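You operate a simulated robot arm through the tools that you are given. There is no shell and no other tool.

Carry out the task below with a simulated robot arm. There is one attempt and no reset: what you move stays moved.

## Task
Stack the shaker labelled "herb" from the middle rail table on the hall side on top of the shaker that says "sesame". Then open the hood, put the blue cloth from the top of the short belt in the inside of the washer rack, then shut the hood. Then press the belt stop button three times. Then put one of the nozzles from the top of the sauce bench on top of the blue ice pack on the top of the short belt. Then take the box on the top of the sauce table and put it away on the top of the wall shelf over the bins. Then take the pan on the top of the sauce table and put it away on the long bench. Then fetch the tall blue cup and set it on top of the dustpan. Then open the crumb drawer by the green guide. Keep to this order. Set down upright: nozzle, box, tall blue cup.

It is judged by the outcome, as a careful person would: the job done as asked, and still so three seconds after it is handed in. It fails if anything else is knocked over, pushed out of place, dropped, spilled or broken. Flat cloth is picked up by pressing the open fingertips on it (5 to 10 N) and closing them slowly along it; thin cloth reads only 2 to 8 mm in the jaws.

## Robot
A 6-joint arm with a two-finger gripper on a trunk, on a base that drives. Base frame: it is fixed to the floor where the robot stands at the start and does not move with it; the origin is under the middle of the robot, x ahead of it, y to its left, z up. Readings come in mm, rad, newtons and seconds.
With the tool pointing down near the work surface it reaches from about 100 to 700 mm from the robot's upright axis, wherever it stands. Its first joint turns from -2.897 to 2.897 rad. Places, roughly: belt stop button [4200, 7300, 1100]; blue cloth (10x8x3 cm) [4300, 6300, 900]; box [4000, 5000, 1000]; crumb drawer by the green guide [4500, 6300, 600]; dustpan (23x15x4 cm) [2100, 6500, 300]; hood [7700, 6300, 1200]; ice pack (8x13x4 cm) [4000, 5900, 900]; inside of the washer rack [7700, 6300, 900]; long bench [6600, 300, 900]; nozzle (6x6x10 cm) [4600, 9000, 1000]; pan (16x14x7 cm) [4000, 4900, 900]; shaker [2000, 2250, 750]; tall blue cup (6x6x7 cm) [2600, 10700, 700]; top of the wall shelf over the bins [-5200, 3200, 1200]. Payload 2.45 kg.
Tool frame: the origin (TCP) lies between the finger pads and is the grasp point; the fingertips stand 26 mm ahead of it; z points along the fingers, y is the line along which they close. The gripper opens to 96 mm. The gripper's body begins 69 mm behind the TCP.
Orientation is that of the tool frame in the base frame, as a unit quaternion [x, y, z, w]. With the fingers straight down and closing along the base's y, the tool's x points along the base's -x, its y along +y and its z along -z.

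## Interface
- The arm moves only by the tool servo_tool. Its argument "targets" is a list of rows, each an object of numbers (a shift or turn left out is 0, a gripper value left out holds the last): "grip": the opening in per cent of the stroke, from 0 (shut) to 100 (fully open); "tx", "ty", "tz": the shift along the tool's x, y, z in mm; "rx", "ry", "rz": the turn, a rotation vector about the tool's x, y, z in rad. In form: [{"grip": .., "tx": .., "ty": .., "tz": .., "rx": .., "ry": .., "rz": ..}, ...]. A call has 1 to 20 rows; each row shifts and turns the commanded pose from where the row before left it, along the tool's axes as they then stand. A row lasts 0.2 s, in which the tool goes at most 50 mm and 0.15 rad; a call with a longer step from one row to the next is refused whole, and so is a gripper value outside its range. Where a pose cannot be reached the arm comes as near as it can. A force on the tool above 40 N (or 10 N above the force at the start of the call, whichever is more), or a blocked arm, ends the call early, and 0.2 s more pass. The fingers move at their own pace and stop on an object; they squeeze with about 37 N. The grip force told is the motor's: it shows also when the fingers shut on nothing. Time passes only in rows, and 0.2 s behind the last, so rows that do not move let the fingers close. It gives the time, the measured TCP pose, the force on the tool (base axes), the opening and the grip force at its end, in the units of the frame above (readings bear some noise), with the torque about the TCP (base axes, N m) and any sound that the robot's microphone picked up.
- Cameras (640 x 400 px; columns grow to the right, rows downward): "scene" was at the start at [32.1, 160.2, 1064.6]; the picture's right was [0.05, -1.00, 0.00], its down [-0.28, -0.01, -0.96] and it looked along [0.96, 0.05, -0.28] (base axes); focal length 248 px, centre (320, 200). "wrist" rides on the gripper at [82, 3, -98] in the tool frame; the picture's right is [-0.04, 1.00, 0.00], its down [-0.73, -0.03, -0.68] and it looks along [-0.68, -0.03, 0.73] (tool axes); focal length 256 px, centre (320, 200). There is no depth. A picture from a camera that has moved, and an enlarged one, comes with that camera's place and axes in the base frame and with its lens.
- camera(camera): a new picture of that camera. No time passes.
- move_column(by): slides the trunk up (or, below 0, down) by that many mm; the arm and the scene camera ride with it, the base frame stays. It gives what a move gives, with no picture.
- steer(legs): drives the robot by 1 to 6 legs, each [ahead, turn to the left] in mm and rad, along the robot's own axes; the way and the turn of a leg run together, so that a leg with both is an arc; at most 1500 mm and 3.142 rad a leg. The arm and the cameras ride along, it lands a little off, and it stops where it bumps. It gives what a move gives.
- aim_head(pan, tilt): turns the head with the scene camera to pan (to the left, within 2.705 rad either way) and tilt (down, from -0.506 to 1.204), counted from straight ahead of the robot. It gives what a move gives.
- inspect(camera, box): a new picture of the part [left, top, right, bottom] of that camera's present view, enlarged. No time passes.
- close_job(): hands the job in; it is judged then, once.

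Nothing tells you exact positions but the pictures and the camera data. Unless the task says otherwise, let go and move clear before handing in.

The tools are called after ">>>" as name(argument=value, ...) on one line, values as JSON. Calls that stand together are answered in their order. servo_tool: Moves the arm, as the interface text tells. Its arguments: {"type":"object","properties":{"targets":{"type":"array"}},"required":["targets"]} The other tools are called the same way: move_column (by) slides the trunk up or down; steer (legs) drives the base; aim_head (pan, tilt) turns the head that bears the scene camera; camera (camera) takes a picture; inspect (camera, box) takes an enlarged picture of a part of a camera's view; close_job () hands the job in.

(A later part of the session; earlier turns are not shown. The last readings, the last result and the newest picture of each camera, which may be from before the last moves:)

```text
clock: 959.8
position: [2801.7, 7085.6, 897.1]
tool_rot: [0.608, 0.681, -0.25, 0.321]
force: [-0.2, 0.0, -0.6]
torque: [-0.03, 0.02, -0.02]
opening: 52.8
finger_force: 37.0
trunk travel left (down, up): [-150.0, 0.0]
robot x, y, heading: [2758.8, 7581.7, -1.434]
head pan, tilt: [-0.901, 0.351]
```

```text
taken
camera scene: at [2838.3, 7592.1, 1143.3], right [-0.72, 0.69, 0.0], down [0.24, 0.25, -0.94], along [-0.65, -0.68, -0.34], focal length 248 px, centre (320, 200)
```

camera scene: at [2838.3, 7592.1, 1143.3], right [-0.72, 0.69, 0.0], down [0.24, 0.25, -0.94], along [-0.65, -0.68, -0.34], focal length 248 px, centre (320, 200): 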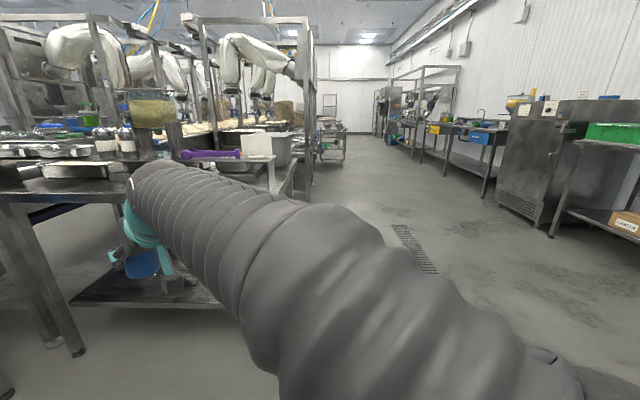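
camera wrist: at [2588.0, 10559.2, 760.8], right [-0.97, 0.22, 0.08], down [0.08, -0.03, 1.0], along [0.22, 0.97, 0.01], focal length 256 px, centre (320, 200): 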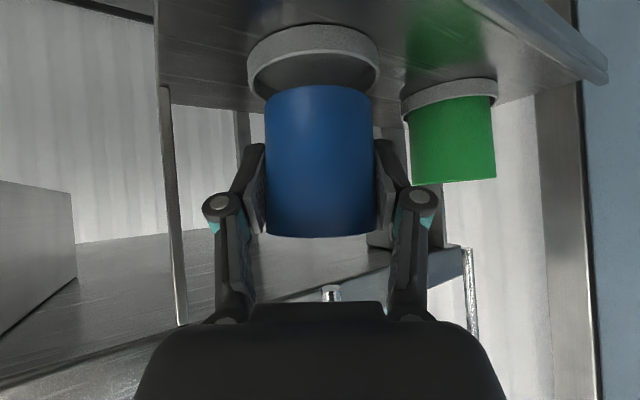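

>>> steer(legs=[[0, -0.75]])

>>> servo_tool(targets=[{"ty": -35, "tx": -20, "tz": -15}, {"ty": -35, "tx": -20, "tz": -15}, {"ty": -35, "tx": -20, "tz": -15}, {"ty": -35}, {"ty": -35}, {}])

>>> aim_head(pan=0.1, tilt=0.5)

>>> camera(camera="scene")

```text
clock: 962.1
position: [2450.5, 7187.7, 895.6]
tool_rot: [0.816, 0.411, -0.349, 0.207]
force: [-0.3, -0.2, -0.1]
torque: [0.01, 0.0, 0.0]
opening: 52.5
finger_force: 36.7
trunk travel left (down, up): [-150.0, 0.0]
robot x, y, heading: [2754.1, 7583.2, -2.195]
head pan, tilt: [-0.901, 0.351]
```

```text
clock: 963.5
position: [2301.3, 7285.4, 962.9]
tool_rot: [0.817, 0.41, -0.35, 0.206]
force: [-0.1, -0.5, 0.3]
torque: [-0.02, -0.01, 0.01]
opening: 52.8
finger_force: 36.8
trunk travel left (down, up): [-150.0, 0.0]
robot x, y, heading: [2758.0, 7579.1, -2.196]
head pan, tilt: [-0.901, 0.351]
```

```text
clock: 964.8
position: [2299.4, 7285.5, 962.0]
tool_rot: [0.816, 0.411, -0.349, 0.207]
force: [-0.3, 0.5, -0.3]
torque: [0.0, 0.02, -0.02]
opening: 53.0
finger_force: 36.8
trunk travel left (down, up): [-150.0, 0.0]
robot x, y, heading: [2758.7, 7581.1, -2.188]
head pan, tilt: [0.099, 0.499]
```

```text
taken
camera scene: at [2872.3, 7457.1, 1129.6], right [-0.87, 0.5, 0.0], down [0.24, 0.41, -0.88], along [-0.44, -0.76, -0.48], focal length 248 px, centre (320, 200)
```

scene: 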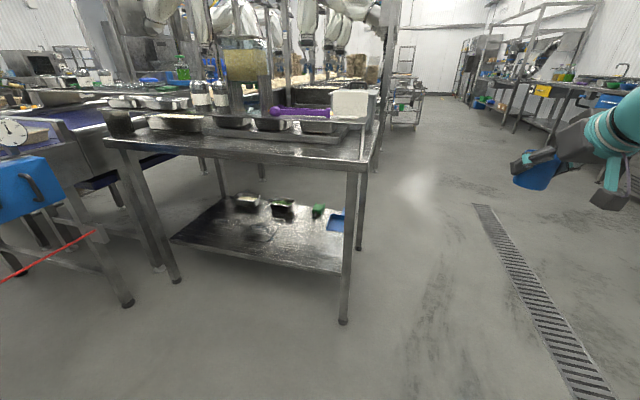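

A table with a lower shelf is in front; a blue item near its right end matches the dustpan. Let me enlarge.

>>> inspect(camera="scene", box=[160, 170, 400, 340])

>>> inspect(camera="scene", box=[300, 195, 370, 260])

```text
2.35 times, centred on (280, 255) of scene
camera zoom: at [2872.3, 7457.1, 1129.6], right [-0.87, 0.5, 0.0], down [0.24, 0.41, -0.88], along [-0.44, -0.76, -0.48], focal length 583 px, centre (414, 71)
```

zoom: 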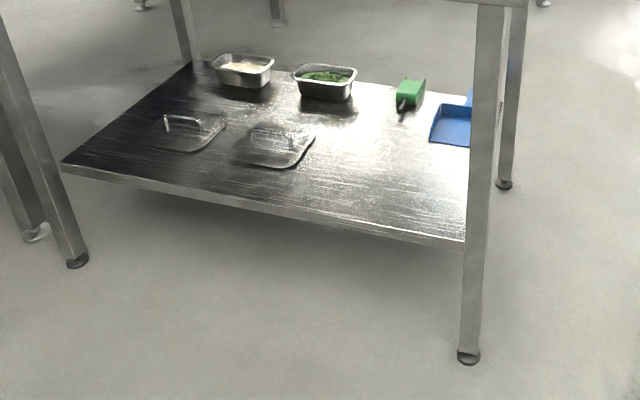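

```text
6.15 times, centred on (335, 228) of scene
camera zoom: at [2872.3, 7457.1, 1129.6], right [-0.87, 0.5, 0.0], down [0.24, 0.41, -0.88], along [-0.44, -0.76, -0.48], focal length 1524 px, centre (228, 31)
```

zoom: 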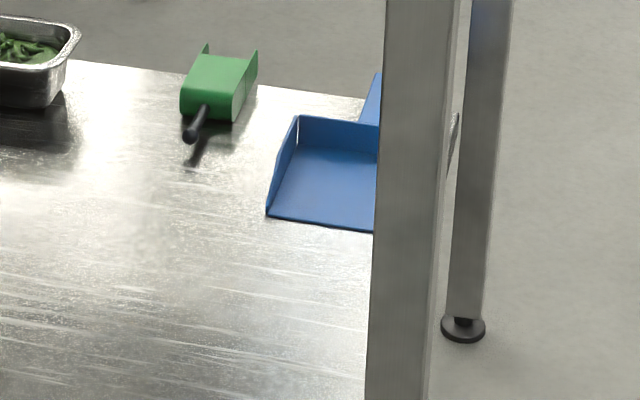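

The blue dustpan lies on the lower shelf (z≈318), its floor around s≈6093–6198, m≈2985–3135, best reached from the table's end. I'll recentre the arm and drive round to face that end.

>>> servo_tool(targets=[{"ty": 35, "tx": 20, "tz": 15}, {"ty": 35, "tx": 20, "tz": 15}, {"ty": 35, "tx": 20, "tz": 15}, {"ty": 35}, {"ty": 35}, {}])

>>> steer(legs=[[0, -0.568], [1259, 0], [0, 1.971]])

>>> aim_head(pan=0.0, tilt=0.6)

>>> camera(camera="scene")

>>> camera(camera="wrist")

```text
clock: 966.2
position: [2450.0, 7187.0, 897.0]
tool_rot: [0.816, 0.411, -0.35, 0.207]
force: [-0.1, -0.3, -1.2]
torque: [0.0, -0.01, 0.0]
opening: 52.5
finger_force: 37.2
trunk travel left (down, up): [-150.0, 0.0]
robot x, y, heading: [2756.7, 7579.2, -2.186]
head pan, tilt: [0.099, 0.499]
```

```text
clock: 978.9
position: [1929.0, 6743.8, 897.1]
tool_rot: [0.356, 0.842, -0.133, 0.384]
force: [0.6, -0.4, -0.6]
torque: [0.04, -0.04, 0.02]
opening: 52.6
finger_force: 36.6
trunk travel left (down, up): [-150.0, 0.0]
robot x, y, heading: [1590.3, 7105.8, -0.779]
head pan, tilt: [0.099, 0.499]
```

```text
clock: 979.5
position: [1929.0, 6744.3, 896.0]
tool_rot: [0.356, 0.841, -0.133, 0.384]
force: [0.8, 0.5, -0.3]
torque: [0.02, 0.04, -0.02]
opening: 52.9
finger_force: 37.1
trunk travel left (down, up): [-150.0, 0.0]
robot x, y, heading: [1592.1, 7110.4, -0.783]
head pan, tilt: [0.0, 0.6]
```

```text
taken
camera scene: at [1719.2, 7199.8, 1120.6], right [-0.7, -0.71, 0.0], down [-0.4, 0.4, -0.83], along [0.59, -0.58, -0.56], focal length 248 px, centre (320, 200)
```

scene: 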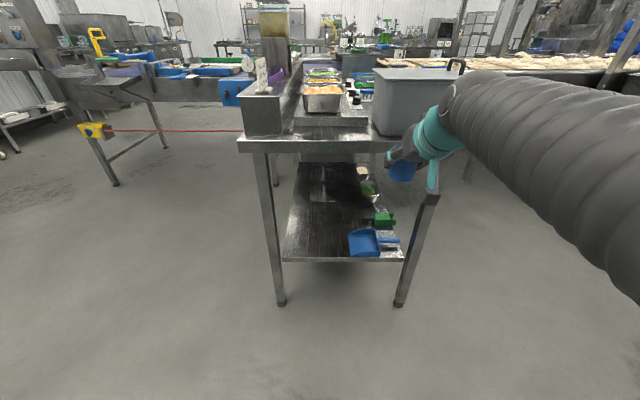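

```text
taken
camera wrist: at [1839.6, 6836.2, 901.2], right [0.72, 0.69, 0.08], down [-0.06, -0.05, 1.0], along [0.69, -0.72, 0.01], focal length 256 px, centre (320, 200)
```

wrist: 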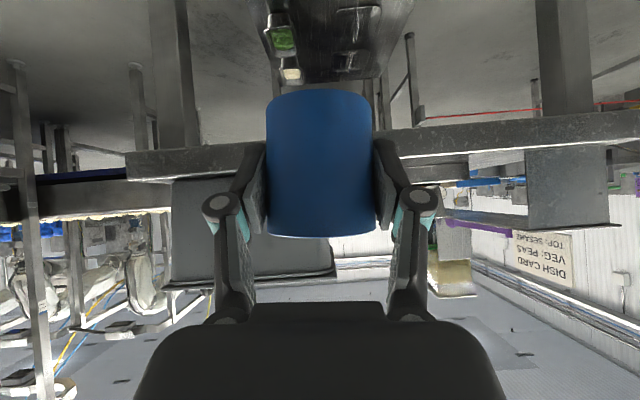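

>>> inspect(camera="scene", box=[260, 200, 440, 320])

```text
3.33 times, centred on (350, 260) of scene
camera zoom: at [1719.2, 7199.8, 1120.6], right [-0.7, -0.71, 0.0], down [-0.4, 0.4, -0.83], along [0.59, -0.58, -0.56], focal length 826 px, centre (220, 0)
```

zoom: 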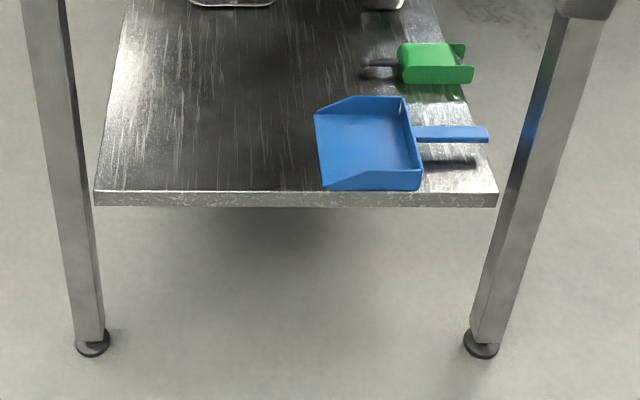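

I now have it: shelf z≈302, dustpan floor s≈6053–6176, m≈2970–3115. Target spot: s≈6122, m≈3043. I'll lower the trunk and arm in front of the table's end first.

>>> move_column(by=-150)

>>> servo_tool(targets=[{"tx": 26, "tz": 23.4}, {"tx": 26, "tz": 23.4}, {"tx": 26, "tz": 23.4}, {"tx": 26, "tz": 23.4}, {"tx": 26, "tz": 23.4}, {}])

>>> servo_tool(targets=[{"tx": 26, "tz": 23.4}, {"tx": 26, "tz": 23.4}, {"tx": 26, "tz": 23.4}, {"tx": 26, "tz": 23.4}, {"tx": 15, "tz": 13.5}, {}])

>>> camera(camera="scene")

>>> camera(camera="wrist")

```text
clock: 981.3
position: [1929.9, 6743.5, 747.0]
tool_rot: [0.355, 0.842, -0.132, 0.384]
force: [-0.3, -0.3, -0.4]
torque: [0.02, 0.0, 0.02]
opening: 52.7
finger_force: 37.3
trunk travel left (down, up): [0.0, 150.0]
robot x, y, heading: [1589.3, 7114.0, -0.781]
head pan, tilt: [0.0, 0.6]
```

```text
clock: 982.7
position: [1935.2, 6752.6, 571.6]
tool_rot: [0.356, 0.841, -0.133, 0.384]
force: [0.4, 0.8, -0.4]
torque: [0.0, 0.01, 0.03]
opening: 53.0
finger_force: 36.7
trunk travel left (down, up): [0.0, 150.0]
robot x, y, heading: [1593.9, 7105.9, -0.783]
head pan, tilt: [0.0, 0.6]
```

```text
clock: 984.1
position: [1947.7, 6749.9, 436.2]
tool_rot: [0.355, 0.842, -0.131, 0.384]
force: [0.2, 0.5, -0.5]
torque: [0.03, -0.01, -0.01]
opening: 53.0
finger_force: 37.2
out of reach, approached as far as the arm can: row 2, 3, 5
trunk travel left (down, up): [0.0, 150.0]
robot x, y, heading: [1587.3, 7107.3, -0.784]
head pan, tilt: [0.0, 0.6]
```

```text
taken
camera scene: at [1719.2, 7199.7, 970.8], right [-0.7, -0.71, 0.0], down [-0.4, 0.4, -0.83], along [0.59, -0.58, -0.56], focal length 248 px, centre (320, 200)
```

scene: 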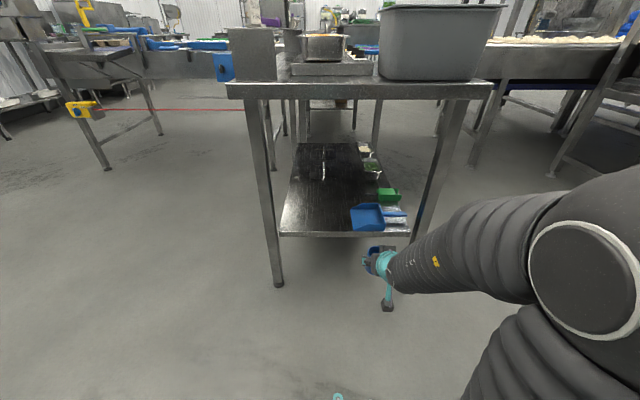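

```text
taken
camera wrist: at [1857.9, 6842.2, 440.7], right [0.72, 0.69, 0.08], down [-0.06, -0.05, 1.0], along [0.69, -0.72, 0.01], focal length 256 px, centre (320, 200)
```

wrist: 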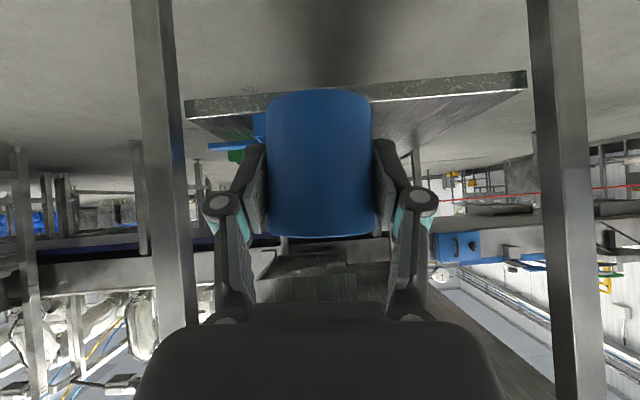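

The arm seems near a wrist singularity at this low height. I'll test whether it can go lower here in free space.

>>> servo_tool(targets=[{"tx": 7.4, "tz": 6.7}, {"tx": 7.4, "tz": 6.7}, {"tx": 7.4, "tz": 6.7}, {"tx": 7.4, "tz": 6.7}, {"tx": 7.4, "tz": 6.7}, {}])

>>> servo_tool(targets=[{"tx": 7.4, "tz": 6.7}, {"tx": 7.4, "tz": 6.7}, {"tx": 7.4, "tz": 6.7}, {"tx": 7.4, "tz": 6.7}, {}])

```text
clock: 985.5
position: [1948.9, 6731.5, 395.6]
tool_rot: [0.354, 0.843, -0.129, 0.385]
force: [0.2, -0.3, 0.0]
torque: [0.04, -0.02, 0.01]
opening: 52.9
finger_force: 36.9
out of reach, approached as far as the arm can: row 1, 2, 3, 4, 5
trunk travel left (down, up): [0.0, 150.0]
robot x, y, heading: [1587.6, 7111.1, -0.78]
head pan, tilt: [0.0, 0.6]
```

```text
clock: 986.7
position: [1944.4, 6721.0, 360.8]
tool_rot: [0.354, 0.843, -0.128, 0.385]
force: [0.0, 0.5, -0.2]
torque: [-0.02, -0.02, 0.01]
opening: 53.0
finger_force: 36.8
out of reach, approached as far as the arm can: row 1, 2, 3, 4
trunk travel left (down, up): [0.0, 150.0]
robot x, y, heading: [1588.1, 7108.4, -0.783]
head pan, tilt: [0.0, 0.6]
```

>>> servo_tool(targets=[{"tx": -7.4, "tz": -6.7}, {"tx": -7.4, "tz": -6.7}, {"tx": -7.4, "tz": -6.7}, {"tx": -7.4, "tz": -6.7}, {}])

>>> servo_tool(targets=[{"tx": -13.4, "tz": 14.8}, {"tx": -13.4, "tz": 14.8}, {"tx": -13.4, "tz": 14.8}, {"tx": -13.4, "tz": 14.8}, {}])

```text
clock: 987.9
position: [1942.6, 6718.9, 401.2]
tool_rot: [0.356, 0.842, -0.133, 0.384]
force: [0.0, 0.2, -0.2]
torque: [-0.02, -0.02, -0.01]
opening: 52.8
finger_force: 37.2
trunk travel left (down, up): [0.0, 150.0]
robot x, y, heading: [1589.5, 7107.2, -0.777]
head pan, tilt: [0.0, 0.6]
```

```text
clock: 989.1
position: [2001.8, 6662.9, 401.5]
tool_rot: [0.356, 0.842, -0.132, 0.384]
force: [0.5, -0.8, -1.1]
torque: [-0.03, 0.0, 0.0]
opening: 52.8
finger_force: 37.5
trunk travel left (down, up): [0.0, 150.0]
robot x, y, heading: [1589.3, 7108.3, -0.782]
head pan, tilt: [0.0, 0.6]
```

It moves freely now at z≈401. Driving forward ~245 mm brings the cup over the dustpan.

>>> steer(legs=[[243, 0]])

>>> camera(camera="scene")

>>> inspect(camera="scene", box=[300, 150, 480, 300])

>>> camera(camera="wrist")

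```text
clock: 990.9
position: [2171.2, 6492.3, 401.8]
tool_rot: [0.357, 0.841, -0.133, 0.384]
force: [0.2, -0.4, -1.4]
torque: [-0.02, 0.0, 0.02]
opening: 52.9
finger_force: 36.8
trunk travel left (down, up): [0.0, 150.0]
robot x, y, heading: [1763.7, 6939.4, -0.776]
head pan, tilt: [0.0, 0.6]
```

```text
taken
camera scene: at [1890.8, 7029.1, 970.8], right [-0.71, -0.71, 0.0], down [-0.4, 0.4, -0.83], along [0.58, -0.58, -0.56], focal length 248 px, centre (320, 200)
```

scene: 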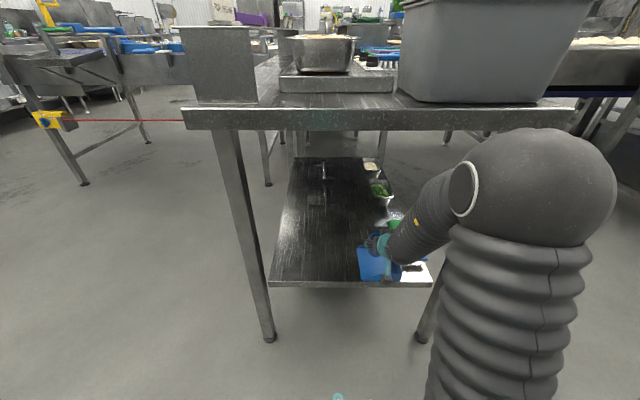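

```text
2.67 times, centred on (390, 225) of scene
camera zoom: at [1890.8, 7029.1, 970.8], right [-0.71, -0.71, 0.0], down [-0.4, 0.4, -0.83], along [0.58, -0.58, -0.56], focal length 660 px, centre (133, 133)
```

zoom: 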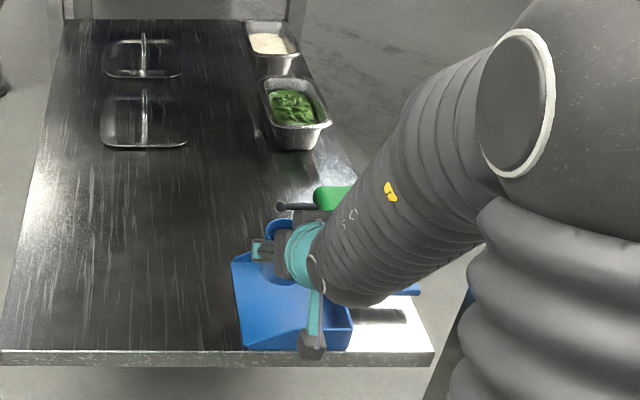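

```text
taken
camera wrist: at [2081.6, 6583.4, 406.4], right [0.72, 0.69, 0.08], down [-0.06, -0.05, 1.0], along [0.69, -0.72, 0.01], focal length 256 px, centre (320, 200)
```

wrist: 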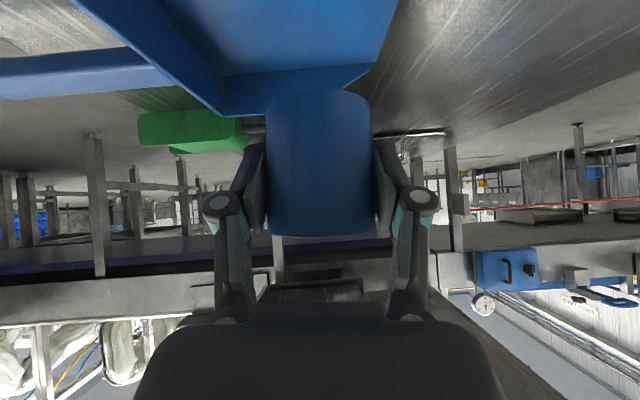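

The cup hangs over the dustpan's floor, within its walls. Lowering in small steps.

>>> servo_tool(targets=[{"tx": 7.4, "tz": 6.7}, {"tx": 7.4, "tz": 6.7}, {"tx": 7.4, "tz": 6.7}, {}])

>>> camera(camera="wrist")

```text
clock: 991.9
position: [2171.9, 6492.1, 371.8]
tool_rot: [0.357, 0.841, -0.133, 0.384]
force: [-0.7, -0.3, -0.1]
torque: [0.02, -0.02, 0.0]
opening: 53.1
finger_force: 36.7
trunk travel left (down, up): [0.0, 150.0]
robot x, y, heading: [1758.5, 6940.8, -0.782]
head pan, tilt: [0.0, 0.6]
```

```text
taken
camera wrist: at [2082.3, 6584.2, 376.6], right [0.72, 0.69, 0.08], down [-0.06, -0.05, 1.0], along [0.69, -0.72, 0.01], focal length 256 px, centre (320, 200)
```

wrist: 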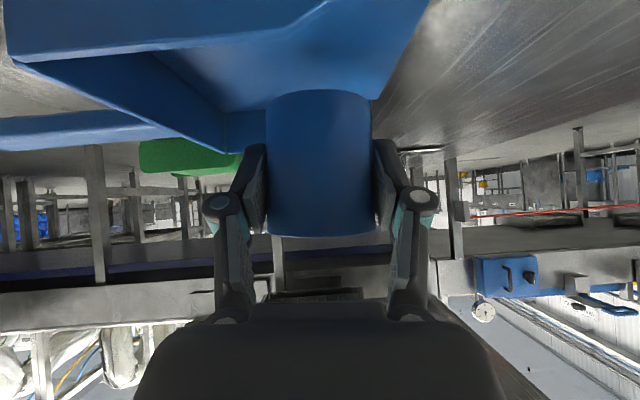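

>>> servo_tool(targets=[{"tx": 4.5, "tz": 4}, {"tx": 4.5, "tz": 4}, {}])

>>> servo_tool(targets=[{"tx": 2.2, "tz": 2}, {"tx": 2.2, "tz": 2}, {}])

>>> servo_tool(targets=[{"tx": 2.2, "tz": 2}, {"tx": 1.5, "tz": 1.3}, {}])

```text
clock: 992.6
position: [2171.3, 6492.1, 359.8]
tool_rot: [0.356, 0.842, -0.131, 0.384]
force: [-0.9, 0.5, -0.9]
torque: [0.0, -0.02, -0.01]
opening: 52.8
finger_force: 36.3
trunk travel left (down, up): [0.0, 150.0]
robot x, y, heading: [1759.5, 6937.1, -0.785]
head pan, tilt: [0.0, 0.6]
```

```text
clock: 993.5
position: [2173.1, 6493.2, 353.6]
tool_rot: [0.355, 0.842, -0.13, 0.384]
force: [0.0, 0.6, -0.4]
torque: [0.02, -0.01, -0.01]
opening: 52.6
finger_force: 36.4
trunk travel left (down, up): [0.0, 150.0]
robot x, y, heading: [1762.5, 6937.5, -0.784]
head pan, tilt: [0.0, 0.6]
```

```text
clock: 994.2
position: [2170.9, 6491.6, 348.8]
tool_rot: [0.355, 0.842, -0.129, 0.385]
force: [0.7, 0.5, -0.6]
torque: [-0.02, -0.05, 0.0]
opening: 53.2
finger_force: 36.8
trunk travel left (down, up): [0.0, 150.0]
robot x, y, heading: [1762.2, 6938.9, -0.782]
head pan, tilt: [0.0, 0.6]
```

>>> servo_tool(targets=[{"tx": 1.5, "tz": 1.3}, {"tx": 1.5, "tz": 1.3}, {}])

>>> servo_tool(targets=[{"tx": 1.5, "tz": 1.3}, {"tx": 0.7, "tz": 0.7}, {}])

>>> camera(camera="wrist")

>>> inspect(camera="scene", box=[320, 190, 440, 300])

```text
clock: 995.0
position: [2172.1, 6490.6, 345.8]
tool_rot: [0.355, 0.842, -0.129, 0.385]
force: [-0.3, 1.4, 0.0]
torque: [-0.03, 0.02, -0.01]
opening: 52.8
finger_force: 37.3
trunk travel left (down, up): [0.0, 150.0]
robot x, y, heading: [1759.4, 6938.2, -0.779]
head pan, tilt: [0.0, 0.6]
```

```text
clock: 995.9
position: [2171.0, 6492.0, 344.0]
tool_rot: [0.354, 0.843, -0.127, 0.385]
force: [0.3, 0.0, 4.0]
torque: [0.02, 0.04, -0.01]
opening: 52.7
finger_force: 37.1
out of reach, approached as far as the arm can: row 2
trunk travel left (down, up): [0.0, 150.0]
robot x, y, heading: [1759.3, 6942.2, -0.781]
head pan, tilt: [0.0, 0.6]
```

```text
taken
camera wrist: at [2081.0, 6582.5, 348.2], right [0.71, 0.7, 0.09], down [-0.07, -0.05, 1.0], along [0.7, -0.72, 0.01], focal length 256 px, centre (320, 200)
```

wrist: 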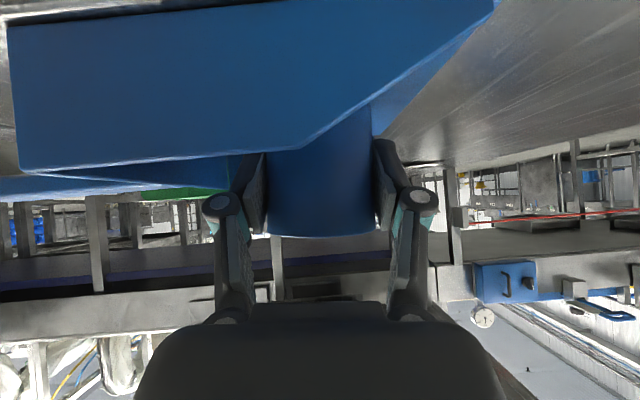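

```text
3.64 times, centred on (380, 245) of scene
camera zoom: at [1890.8, 7029.2, 970.9], right [-0.71, -0.71, 0.0], down [-0.4, 0.4, -0.83], along [0.58, -0.58, -0.56], focal length 901 px, centre (102, 36)
```

zoom: 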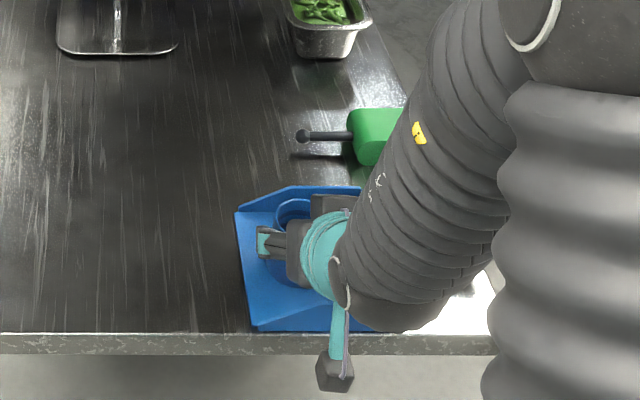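

Light contact: the cup stands on the dustpan floor. Opening slowly.

>>> servo_tool(targets=[{"grip": 57}, {"grip": 60}, {"grip": 63}, {"grip": 67}, {"grip": 72}, {"grip": 78}, {}, {}])

>>> inspect(camera="scene", box=[320, 190, 440, 300])

>>> camera(camera="wrist")

```text
clock: 997.6
position: [2171.1, 6491.9, 343.0]
tool_rot: [0.355, 0.843, -0.128, 0.384]
force: [-0.5, -0.6, -0.7]
torque: [-0.02, -0.02, 0.03]
opening: 74.9
finger_force: 0.1
trunk travel left (down, up): [0.0, 150.0]
robot x, y, heading: [1763.0, 6938.9, -0.782]
head pan, tilt: [0.0, 0.6]
```

```text
3.64 times, centred on (380, 245) of scene
camera zoom: at [1890.8, 7029.1, 970.8], right [-0.71, -0.71, 0.0], down [-0.4, 0.4, -0.83], along [0.58, -0.58, -0.56], focal length 901 px, centre (102, 36)
```

zoom: 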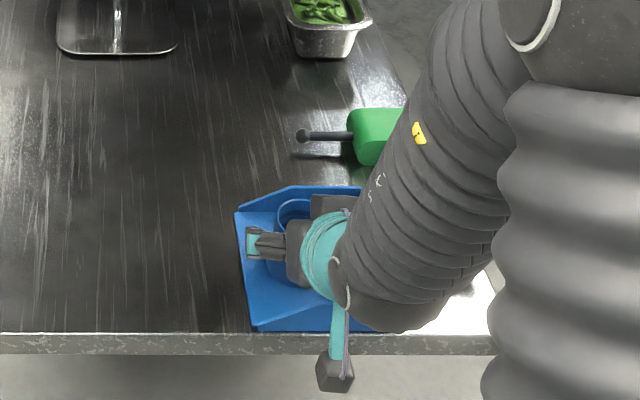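

```text
taken
camera wrist: at [2081.0, 6582.6, 348.0], right [0.71, 0.7, 0.09], down [-0.07, -0.06, 1.0], along [0.7, -0.72, 0.01], focal length 256 px, centre (320, 200)
```

wrist: 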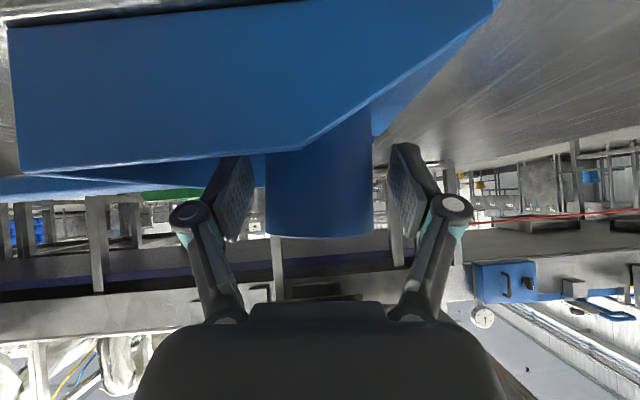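

The cup stands on its own. I'll rise straight up along the same path, then back away.

>>> servo_tool(targets=[{"tx": -3.7, "tz": -3.3}, {"tx": -5.2, "tz": -4.7}, {"tx": -7.4, "tz": -6.7}, {"tx": -7.4, "tz": -6.7}, {"tx": -7.4, "tz": -6.7}, {"tx": -7.4, "tz": -6.7}, {"tx": -7.4, "tz": -6.7}, {}])

>>> inspect(camera="scene", box=[320, 190, 440, 300])

>>> camera(camera="wrist")

```text
clock: 999.5
position: [2168.8, 6489.9, 405.3]
tool_rot: [0.357, 0.841, -0.132, 0.384]
force: [-0.7, -0.3, 0.5]
torque: [0.01, -0.01, 0.04]
opening: 75.0
finger_force: 0.0
trunk travel left (down, up): [0.0, 150.0]
robot x, y, heading: [1759.7, 6939.1, -0.784]
head pan, tilt: [0.0, 0.6]
```

```text
3.64 times, centred on (380, 245) of scene
camera zoom: at [1890.8, 7029.1, 970.8], right [-0.71, -0.71, 0.0], down [-0.4, 0.4, -0.83], along [0.58, -0.58, -0.56], focal length 901 px, centre (102, 36)
```

zoom: 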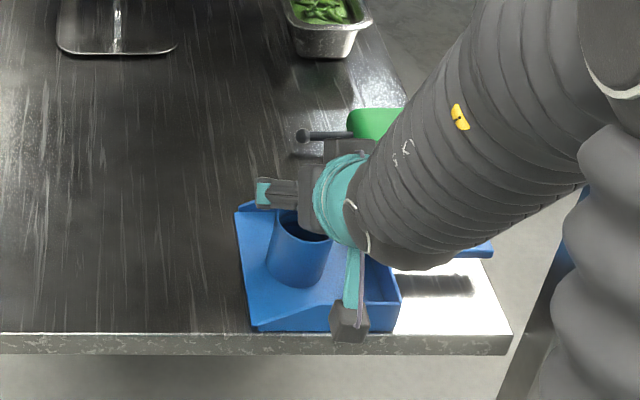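

```text
taken
camera wrist: at [2079.7, 6581.0, 409.4], right [0.72, 0.69, 0.08], down [-0.06, -0.05, 1.0], along [0.69, -0.72, 0.01], focal length 256 px, centre (320, 200)
```

wrist: 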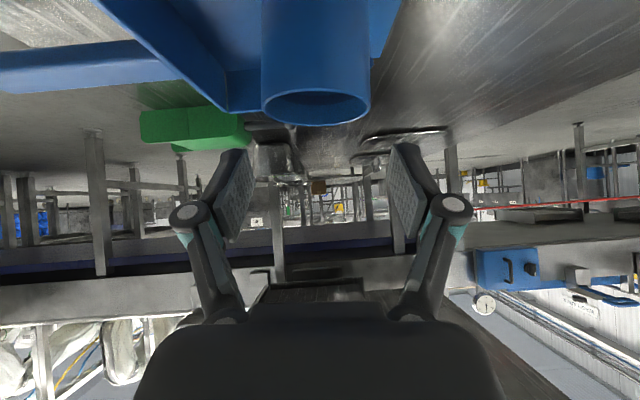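

The cup stands upright on the dustpan. A bit higher, then drive back.

>>> servo_tool(targets=[{"tx": -7.4, "tz": -6.7}, {"tx": -7.4, "tz": -6.7}, {}])

>>> steer(legs=[[-350, 0]])

>>> inspect(camera="scene", box=[250, 180, 450, 320])

```text
clock: 1000.2
position: [2168.7, 6488.5, 424.3]
tool_rot: [0.356, 0.842, -0.133, 0.384]
force: [0.1, 1.0, 0.3]
torque: [-0.02, 0.01, -0.01]
opening: 74.8
finger_force: 0.1
trunk travel left (down, up): [0.0, 150.0]
robot x, y, heading: [1762.4, 6938.1, -0.785]
head pan, tilt: [0.0, 0.6]
```

```text
clock: 1002.5
position: [1923.7, 6735.6, 424.4]
tool_rot: [0.354, 0.842, -0.133, 0.384]
force: [0.0, 0.3, -0.3]
torque: [-0.01, 0.0, 0.01]
opening: 74.7
finger_force: 0.0
trunk travel left (down, up): [0.0, 150.0]
robot x, y, heading: [1512.9, 7182.4, -0.777]
head pan, tilt: [0.0, 0.6]
```

```text
2.86 times, centred on (350, 250) of scene
camera zoom: at [1643.5, 7274.0, 970.8], right [-0.7, -0.71, 0.0], down [-0.4, 0.4, -0.83], along [0.59, -0.58, -0.56], focal length 708 px, centre (234, 57)
```

zoom: 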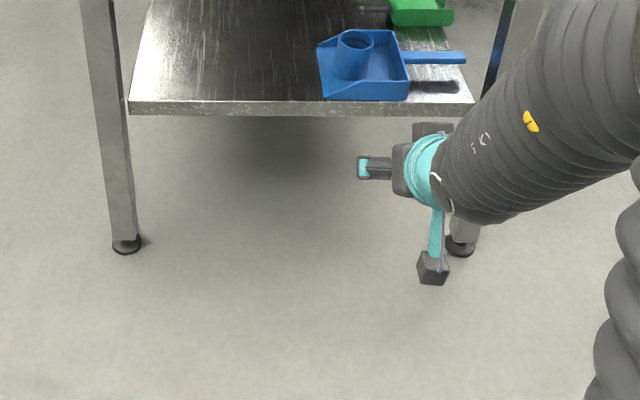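

The cup is placed. Last job: open the crumb drawer under the short belt, right of the green guide. I'll raise the trunk and turn the tool down, then drive round to the belt's front.

>>> move_column(by=100)

>>> servo_tool(targets=[{"ry": 0.14, "tx": -20}, {"ry": 0.14, "tx": -20}, {"ry": 0.14, "tz": -20}, {"ry": 0.14, "tz": -20}, {"ry": 0.14, "tz": -20}, {"ry": 0.138, "tz": -20}, {"tx": 30}, {"tx": 30}, {}])

>>> steer(legs=[[0, 1.306], [1450, 0], [1343, 0], [0, -1.314], [1450, 0]])

```text
clock: 1003.8
position: [1922.8, 6734.2, 524.4]
tool_rot: [0.354, 0.842, -0.132, 0.385]
force: [-0.5, -0.3, 0.7]
torque: [-0.03, 0.0, -0.05]
opening: 74.9
finger_force: 0.0
trunk travel left (down, up): [-100.0, 50.0]
robot x, y, heading: [1511.2, 7183.5, -0.777]
head pan, tilt: [0.0, 0.6]
```

```text
clock: 1005.8
position: [1871.8, 6799.3, 578.7]
tool_rot: [0.352, 0.925, 0.009, 0.145]
force: [0.4, -1.1, 0.4]
torque: [-0.04, 0.01, -0.02]
opening: 74.8
finger_force: 0.1
out of reach, approached as far as the arm can: row 1, 2, 3
trunk travel left (down, up): [-100.0, 50.0]
robot x, y, heading: [1516.1, 7181.1, -0.773]
head pan, tilt: [0.0, 0.6]
```

```text
clock: 1032.7
position: [5320.7, 7212.7, 578.4]
tool_rot: [0.352, 0.925, 0.009, 0.145]
force: [0.5, 0.4, 0.3]
torque: [0.0, -0.01, -0.01]
opening: 74.9
finger_force: 0.1
trunk travel left (down, up): [-100.0, 50.0]
robot x, y, heading: [4962.0, 7595.5, -0.773]
head pan, tilt: [0.0, 0.6]
```

>>> steer(legs=[[1260, 0], [0, -1.345], [1286, 0], [0, -1.806]])

>>> aim_head(pan=0.0, tilt=0.5)

>>> camera(camera="scene")

>>> camera(camera="wrist")

```text
clock: 1052.8
position: [4847.3, 5985.2, 578.7]
tool_rot: [0.927, -0.346, -0.145, 0.011]
force: [0.4, -0.9, -0.6]
torque: [0.03, -0.01, 0.03]
opening: 74.9
finger_force: 0.1
trunk travel left (down, up): [-100.0, 50.0]
robot x, y, heading: [5213.2, 5605.2, 2.376]
head pan, tilt: [0.0, 0.6]
```

```text
clock: 1053.5
position: [4847.4, 5985.5, 578.6]
tool_rot: [0.926, -0.348, -0.144, 0.011]
force: [-0.4, -0.4, 0.6]
torque: [0.0, 0.03, -0.01]
opening: 74.7
finger_force: 0.0
trunk travel left (down, up): [-100.0, 50.0]
robot x, y, heading: [5214.4, 5607.9, 2.375]
head pan, tilt: [0.0, 0.499]
```

```text
taken
camera scene: at [5077.4, 5511.8, 1079.8], right [0.69, 0.72, 0.0], down [0.35, -0.33, -0.88], along [-0.63, 0.61, -0.48], focal length 248 px, centre (320, 200)
```

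scene: 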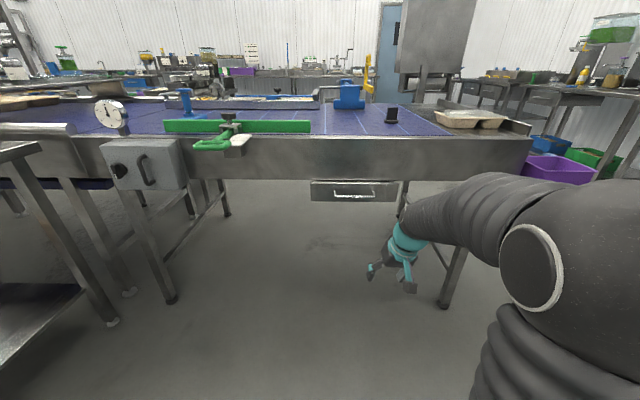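

```text
taken
camera wrist: at [4930.7, 5922.5, 651.0], right [-0.67, -0.73, 0.13], down [-0.32, 0.44, 0.84], along [-0.67, 0.52, -0.53], focal length 256 px, centre (320, 200)
```

wrist: 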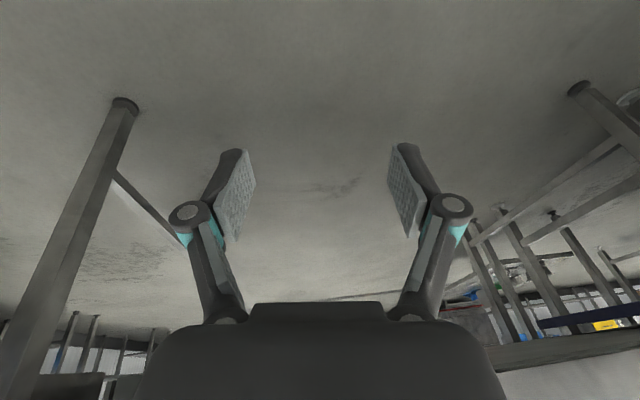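

The nozzle still stands on the ice pack. The crumb drawer with its handle is ahead under the belt. Let me enlarge it.

>>> inspect(camera="scene", box=[290, 160, 420, 230])

```text
4.92 times, centred on (355, 195) of scene
camera zoom: at [5077.4, 5511.8, 1079.8], right [0.69, 0.72, 0.0], down [0.35, -0.33, -0.88], along [-0.63, 0.61, -0.48], focal length 1220 px, centre (148, 225)
```

zoom: 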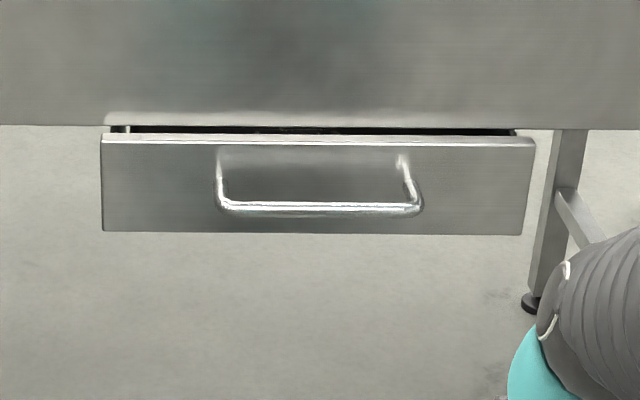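

Handle bar: s≈7530–7673, m≈1096, z≈662. I'll raise and level the tool, turn it so the fingers close fore-and-aft, and then approach.

>>> move_column(by=50)

>>> servo_tool(targets=[{"rx": 0.0614, "ry": 0.1313}, {"rx": 0.0614, "ry": 0.1313}, {"tz": -35}, {"tz": -35}, {"tz": -35}, {"tz": -15}, {}])

>>> servo_tool(targets=[{"rz": 0.1428, "grip": 65}, {"rz": 0.1428}, {"rz": 0.1428}, {"rz": 0.1428}, {"rz": 0.1428}, {"rz": 0.1428}, {"rz": 0.1428}, {"rz": 0.1428}, {"rz": 0.1428}, {"rz": 0.1428}, {"rz": 0.1428}, {}])

>>> camera(camera="scene")

```text
clock: 1054.4
position: [4847.7, 5985.4, 628.2]
tool_rot: [0.926, -0.347, -0.144, 0.011]
force: [0.2, 0.3, -0.2]
torque: [-0.04, 0.02, -0.01]
opening: 74.9
finger_force: 0.1
trunk travel left (down, up): [-150.0, 0.0]
robot x, y, heading: [5211.3, 5606.1, 2.376]
head pan, tilt: [0.0, 0.499]
```

```text
clock: 1056.0
position: [4846.5, 5983.5, 746.5]
tool_rot: [0.937, -0.35, 0.0, -0.001]
force: [0.0, 0.0, 0.5]
torque: [-0.01, -0.02, -0.02]
opening: 75.2
finger_force: 0.0
trunk travel left (down, up): [-150.0, 0.0]
robot x, y, heading: [5208.6, 5602.2, 2.377]
head pan, tilt: [0.0, 0.499]
```

```text
clock: 1058.6
position: [4847.0, 5986.4, 747.9]
tool_rot: [-0.414, 0.91, 0.002, 0.0]
force: [-0.4, 0.5, -0.1]
torque: [-0.03, 0.02, 0.0]
opening: 62.7
finger_force: 0.1
trunk travel left (down, up): [-150.0, 0.0]
robot x, y, heading: [5210.9, 5605.4, 2.371]
head pan, tilt: [0.0, 0.499]
```

```text
taken
camera scene: at [5077.4, 5511.8, 1129.9], right [0.69, 0.72, 0.0], down [0.34, -0.33, -0.88], along [-0.63, 0.61, -0.48], focal length 248 px, centre (320, 200)
```

scene: 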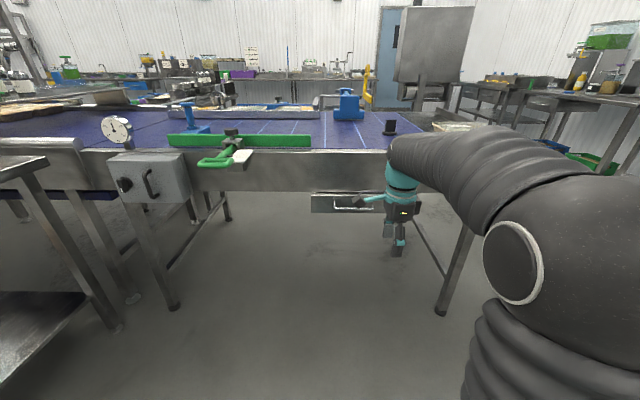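

>>> servo_tool(targets=[{"rz": 0.07, "tx": 20}, {"tx": 20}, {"tx": 20}, {}])

>>> steer(legs=[[260, 0]])

>>> camera(camera="scene")

>>> camera(camera="wrist")

```text
clock: 1059.6
position: [4805.3, 5942.3, 748.3]
tool_rot: [-0.383, 0.924, 0.001, 0.001]
force: [0.1, 0.0, -0.5]
torque: [0.01, -0.01, 0.02]
opening: 62.6
finger_force: 0.0
trunk travel left (down, up): [-150.0, 0.0]
robot x, y, heading: [5207.3, 5603.4, 2.379]
head pan, tilt: [0.0, 0.499]
```

```text
clock: 1061.5
position: [4617.6, 6123.7, 748.7]
tool_rot: [-0.383, 0.924, 0.0, 0.0]
force: [0.7, 0.0, -0.1]
torque: [0.04, -0.01, -0.01]
opening: 62.3
finger_force: 0.0
trunk travel left (down, up): [-150.0, 0.0]
robot x, y, heading: [5023.2, 5787.7, 2.374]
head pan, tilt: [0.0, 0.499]
```

```text
taken
camera scene: at [4888.1, 5694.0, 1129.9], right [0.69, 0.72, 0.0], down [0.34, -0.33, -0.88], along [-0.63, 0.61, -0.48], focal length 248 px, centre (320, 200)
```

scene: 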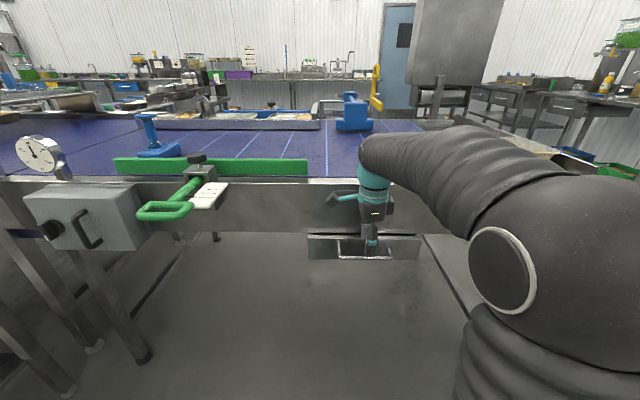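

```text
taken
camera wrist: at [4556.3, 6068.2, 845.9], right [-0.68, 0.74, 0.0], down [0.54, 0.5, 0.68], along [0.5, 0.46, -0.73], focal length 256 px, centre (320, 200)
```

wrist: 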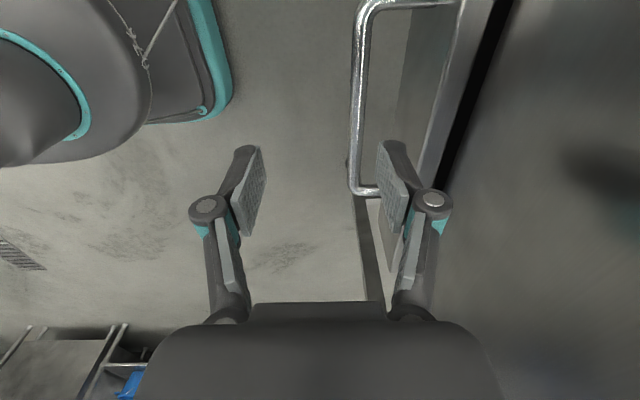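

The bar lies at m≈1096, 31 mm ahead and 87 mm below. Moving over it and descending around it.

>>> servo_tool(targets=[{"ty": 16}, {"ty": 15}, {"tz": 20}, {"tz": 20}, {"tz": 20}, {}])

>>> camera(camera="wrist")

>>> inspect(camera="scene", box=[290, 180, 450, 290])

```text
clock: 1062.9
position: [4595.6, 6145.4, 686.9]
tool_rot: [-0.382, 0.924, 0.0, 0.001]
force: [4.6, -5.9, 8.7]
torque: [0.32, 0.38, -0.01]
opening: 72.0
finger_force: 0.0
trunk travel left (down, up): [-150.0, 0.0]
robot x, y, heading: [5019.1, 5786.2, 2.375]
head pan, tilt: [0.0, 0.499]
```

```text
taken
camera wrist: at [4535.1, 6089.8, 784.8], right [-0.68, 0.73, 0.0], down [0.54, 0.5, 0.68], along [0.5, 0.46, -0.73], focal length 256 px, centre (320, 200)
```

wrist: 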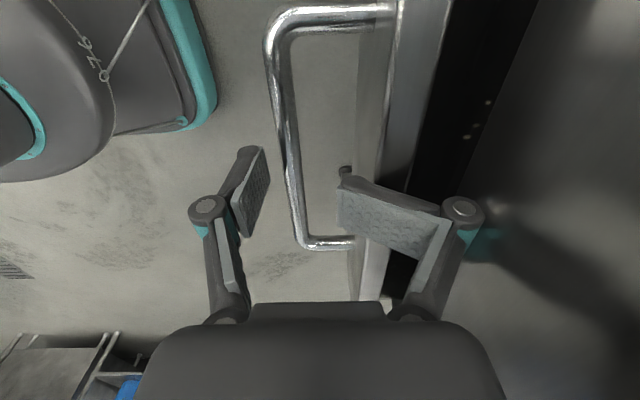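

```text
3.64 times, centred on (370, 235) of scene
camera zoom: at [4888.7, 5693.4, 1129.6], right [0.69, 0.72, 0.0], down [0.34, -0.33, -0.88], along [-0.63, 0.61, -0.48], focal length 901 px, centre (138, 73)
```

zoom: 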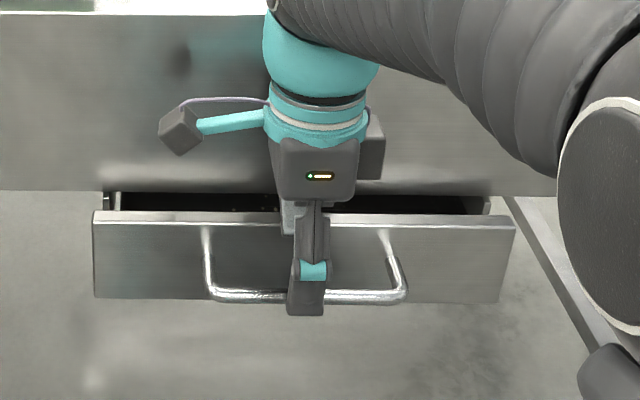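

The rear finger touched the drawer's front edge: the bar is nearer (m≈1078) and the drawer face at m≈1127. I'll lift, shift back 18 mm, narrow the opening and try again.

>>> servo_tool(targets=[{"tz": -20}, {"tz": -20}, {"tz": -5, "ty": -9, "grip": 45}, {"ty": -9}, {}])

>>> camera(camera="wrist")

>>> inspect(camera="scene", box=[290, 180, 450, 290])

```text
clock: 1064.1
position: [4608.4, 6133.5, 733.5]
tool_rot: [-0.383, 0.924, 0.002, 0.001]
force: [-0.7, 0.3, -0.3]
torque: [0.02, 0.0, 0.01]
opening: 43.3
finger_force: 0.0
trunk travel left (down, up): [-150.0, 0.0]
robot x, y, heading: [5021.1, 5788.8, 2.372]
head pan, tilt: [0.0, 0.499]
```

```text
taken
camera wrist: at [4547.6, 6077.3, 830.8], right [-0.68, 0.74, 0.0], down [0.54, 0.5, 0.68], along [0.5, 0.46, -0.73], focal length 256 px, centre (320, 200)
```

wrist: 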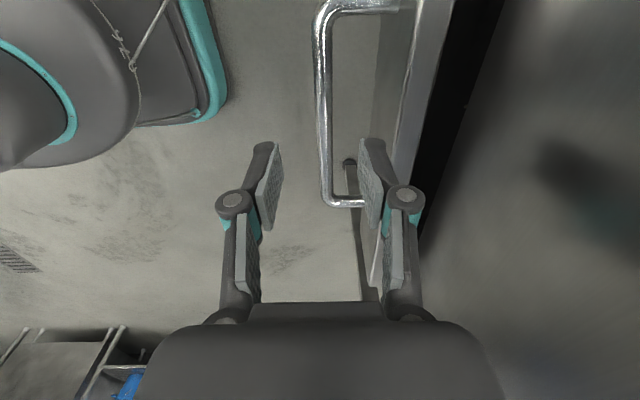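

```text
3.64 times, centred on (370, 235) of scene
camera zoom: at [4888.1, 5694.0, 1129.9], right [0.69, 0.72, 0.0], down [0.34, -0.33, -0.88], along [-0.63, 0.61, -0.48], focal length 901 px, centre (138, 73)
```

zoom: 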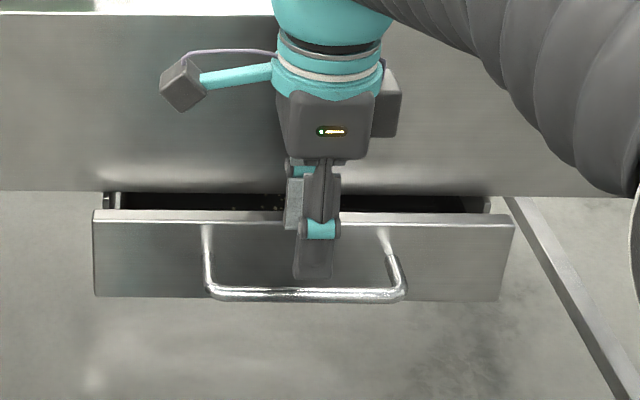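

>>> servo_tool(targets=[{"tz": 18}, {"tz": 18}, {"tz": 18}, {}])

>>> camera(camera="wrist")

>>> inspect(camera="scene", box=[290, 180, 450, 290])

```text
clock: 1065.1
position: [4608.0, 6132.8, 680.2]
tool_rot: [-0.383, 0.924, 0.001, 0.0]
force: [0.0, 0.4, -0.5]
torque: [-0.02, 0.01, 0.0]
opening: 43.2
finger_force: 0.0
trunk travel left (down, up): [-150.0, 0.0]
robot x, y, heading: [5020.9, 5786.4, 2.374]
head pan, tilt: [0.0, 0.499]
```

```text
taken
camera wrist: at [4547.8, 6077.3, 776.4], right [-0.68, 0.74, 0.0], down [0.54, 0.5, 0.68], along [0.5, 0.46, -0.73], focal length 256 px, centre (320, 200)
```

wrist: 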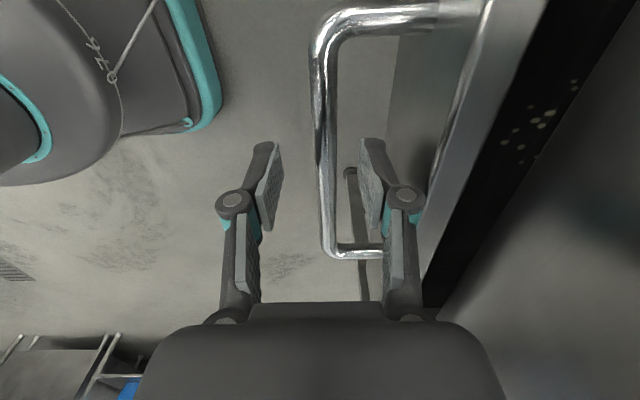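

```text
3.64 times, centred on (370, 235) of scene
camera zoom: at [4888.1, 5694.0, 1129.9], right [0.69, 0.72, 0.0], down [0.34, -0.33, -0.88], along [-0.63, 0.61, -0.48], focal length 901 px, centre (138, 73)
```

zoom: 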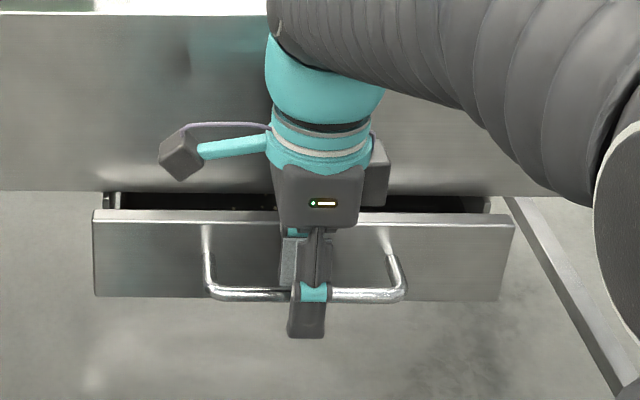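

The bar is now between the fingers. A little lower, then closing on it.

>>> servo_tool(targets=[{"tz": 8}, {"tz": 7}, {"grip": 32}, {"grip": 22}, {"grip": 14}, {"grip": 8}, {"grip": 4}, {"grip": 0}, {}])

>>> camera(camera="wrist")

```text
clock: 1067.1
position: [4609.3, 6133.1, 664.0]
tool_rot: [-0.383, 0.924, 0.002, 0.0]
force: [0.3, 0.6, -2.1]
torque: [-0.03, 0.02, -0.03]
opening: 10.5
finger_force: 37.6
trunk travel left (down, up): [-150.0, 0.0]
robot x, y, heading: [5021.3, 5790.2, 2.378]
head pan, tilt: [0.0, 0.499]
```

```text
taken
camera wrist: at [4547.7, 6077.6, 761.5], right [-0.68, 0.74, 0.0], down [0.54, 0.5, 0.68], along [0.5, 0.46, -0.73], focal length 256 px, centre (320, 200)
```

wrist: 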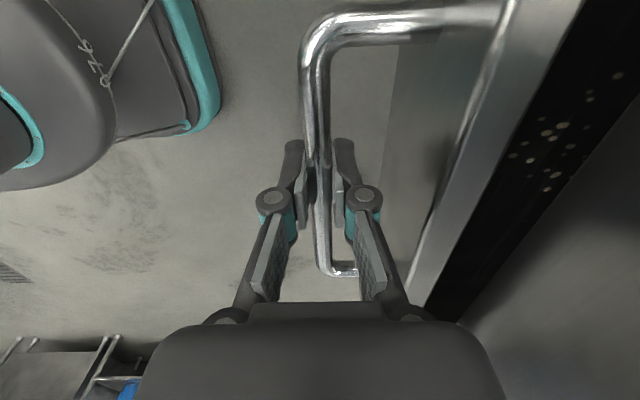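

Bar gripped (10.5 mm). Pulling the drawer toward me gently.

>>> servo_tool(targets=[{"ty": -5}, {"ty": -6}, {"ty": -8}, {"ty": -8}, {"ty": -8}, {}])

```text
clock: 1068.5
position: [4634.1, 6108.5, 663.6]
tool_rot: [-0.382, 0.924, 0.001, 0.0]
force: [1.3, 0.7, -11.0]
torque: [-0.06, 0.04, -0.06]
opening: 10.4
finger_force: 38.1
trunk travel left (down, up): [-150.0, 0.0]
robot x, y, heading: [5018.5, 5787.0, 2.382]
head pan, tilt: [0.0, 0.499]
```

>>> servo_tool(targets=[{"ty": -12}, {"ty": -12}, {"ty": -12}, {"ty": -12}, {"ty": -12}, {"ty": -12}, {"ty": -12}, {"ty": -12}, {}])

>>> camera(camera="scene")

```text
clock: 1070.5
position: [4701.1, 6040.4, 662.6]
tool_rot: [-0.383, 0.924, 0.001, 0.0]
force: [4.7, 3.2, -11.7]
torque: [0.22, -0.23, -0.01]
opening: 10.6
finger_force: 37.4
trunk travel left (down, up): [-150.0, 0.0]
robot x, y, heading: [5018.8, 5787.8, 2.375]
head pan, tilt: [0.0, 0.499]
```

```text
taken
camera scene: at [4888.1, 5694.4, 1129.9], right [0.69, 0.72, 0.0], down [0.34, -0.33, -0.88], along [-0.63, 0.61, -0.48], focal length 248 px, centre (320, 200)
```

scene: 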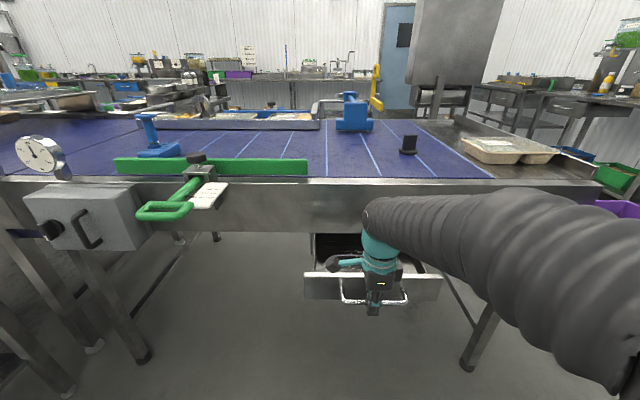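

The drawer is opening (131 mm so far). Continuing to pull until its stop.

>>> servo_tool(targets=[{"ty": -10}, {"ty": -10}, {"ty": -10}, {"ty": -10}, {"ty": -10}, {"ty": -10}, {}])

```text
clock: 1072.1
position: [4743.5, 5997.6, 664.5]
tool_rot: [-0.383, 0.924, 0.002, 0.0]
force: [9.0, 8.7, -17.4]
torque: [0.16, -0.16, 0.01]
opening: 10.4
finger_force: 37.8
trunk travel left (down, up): [-150.0, 0.0]
robot x, y, heading: [5025.3, 5785.1, 2.373]
head pan, tilt: [0.0, 0.499]
```

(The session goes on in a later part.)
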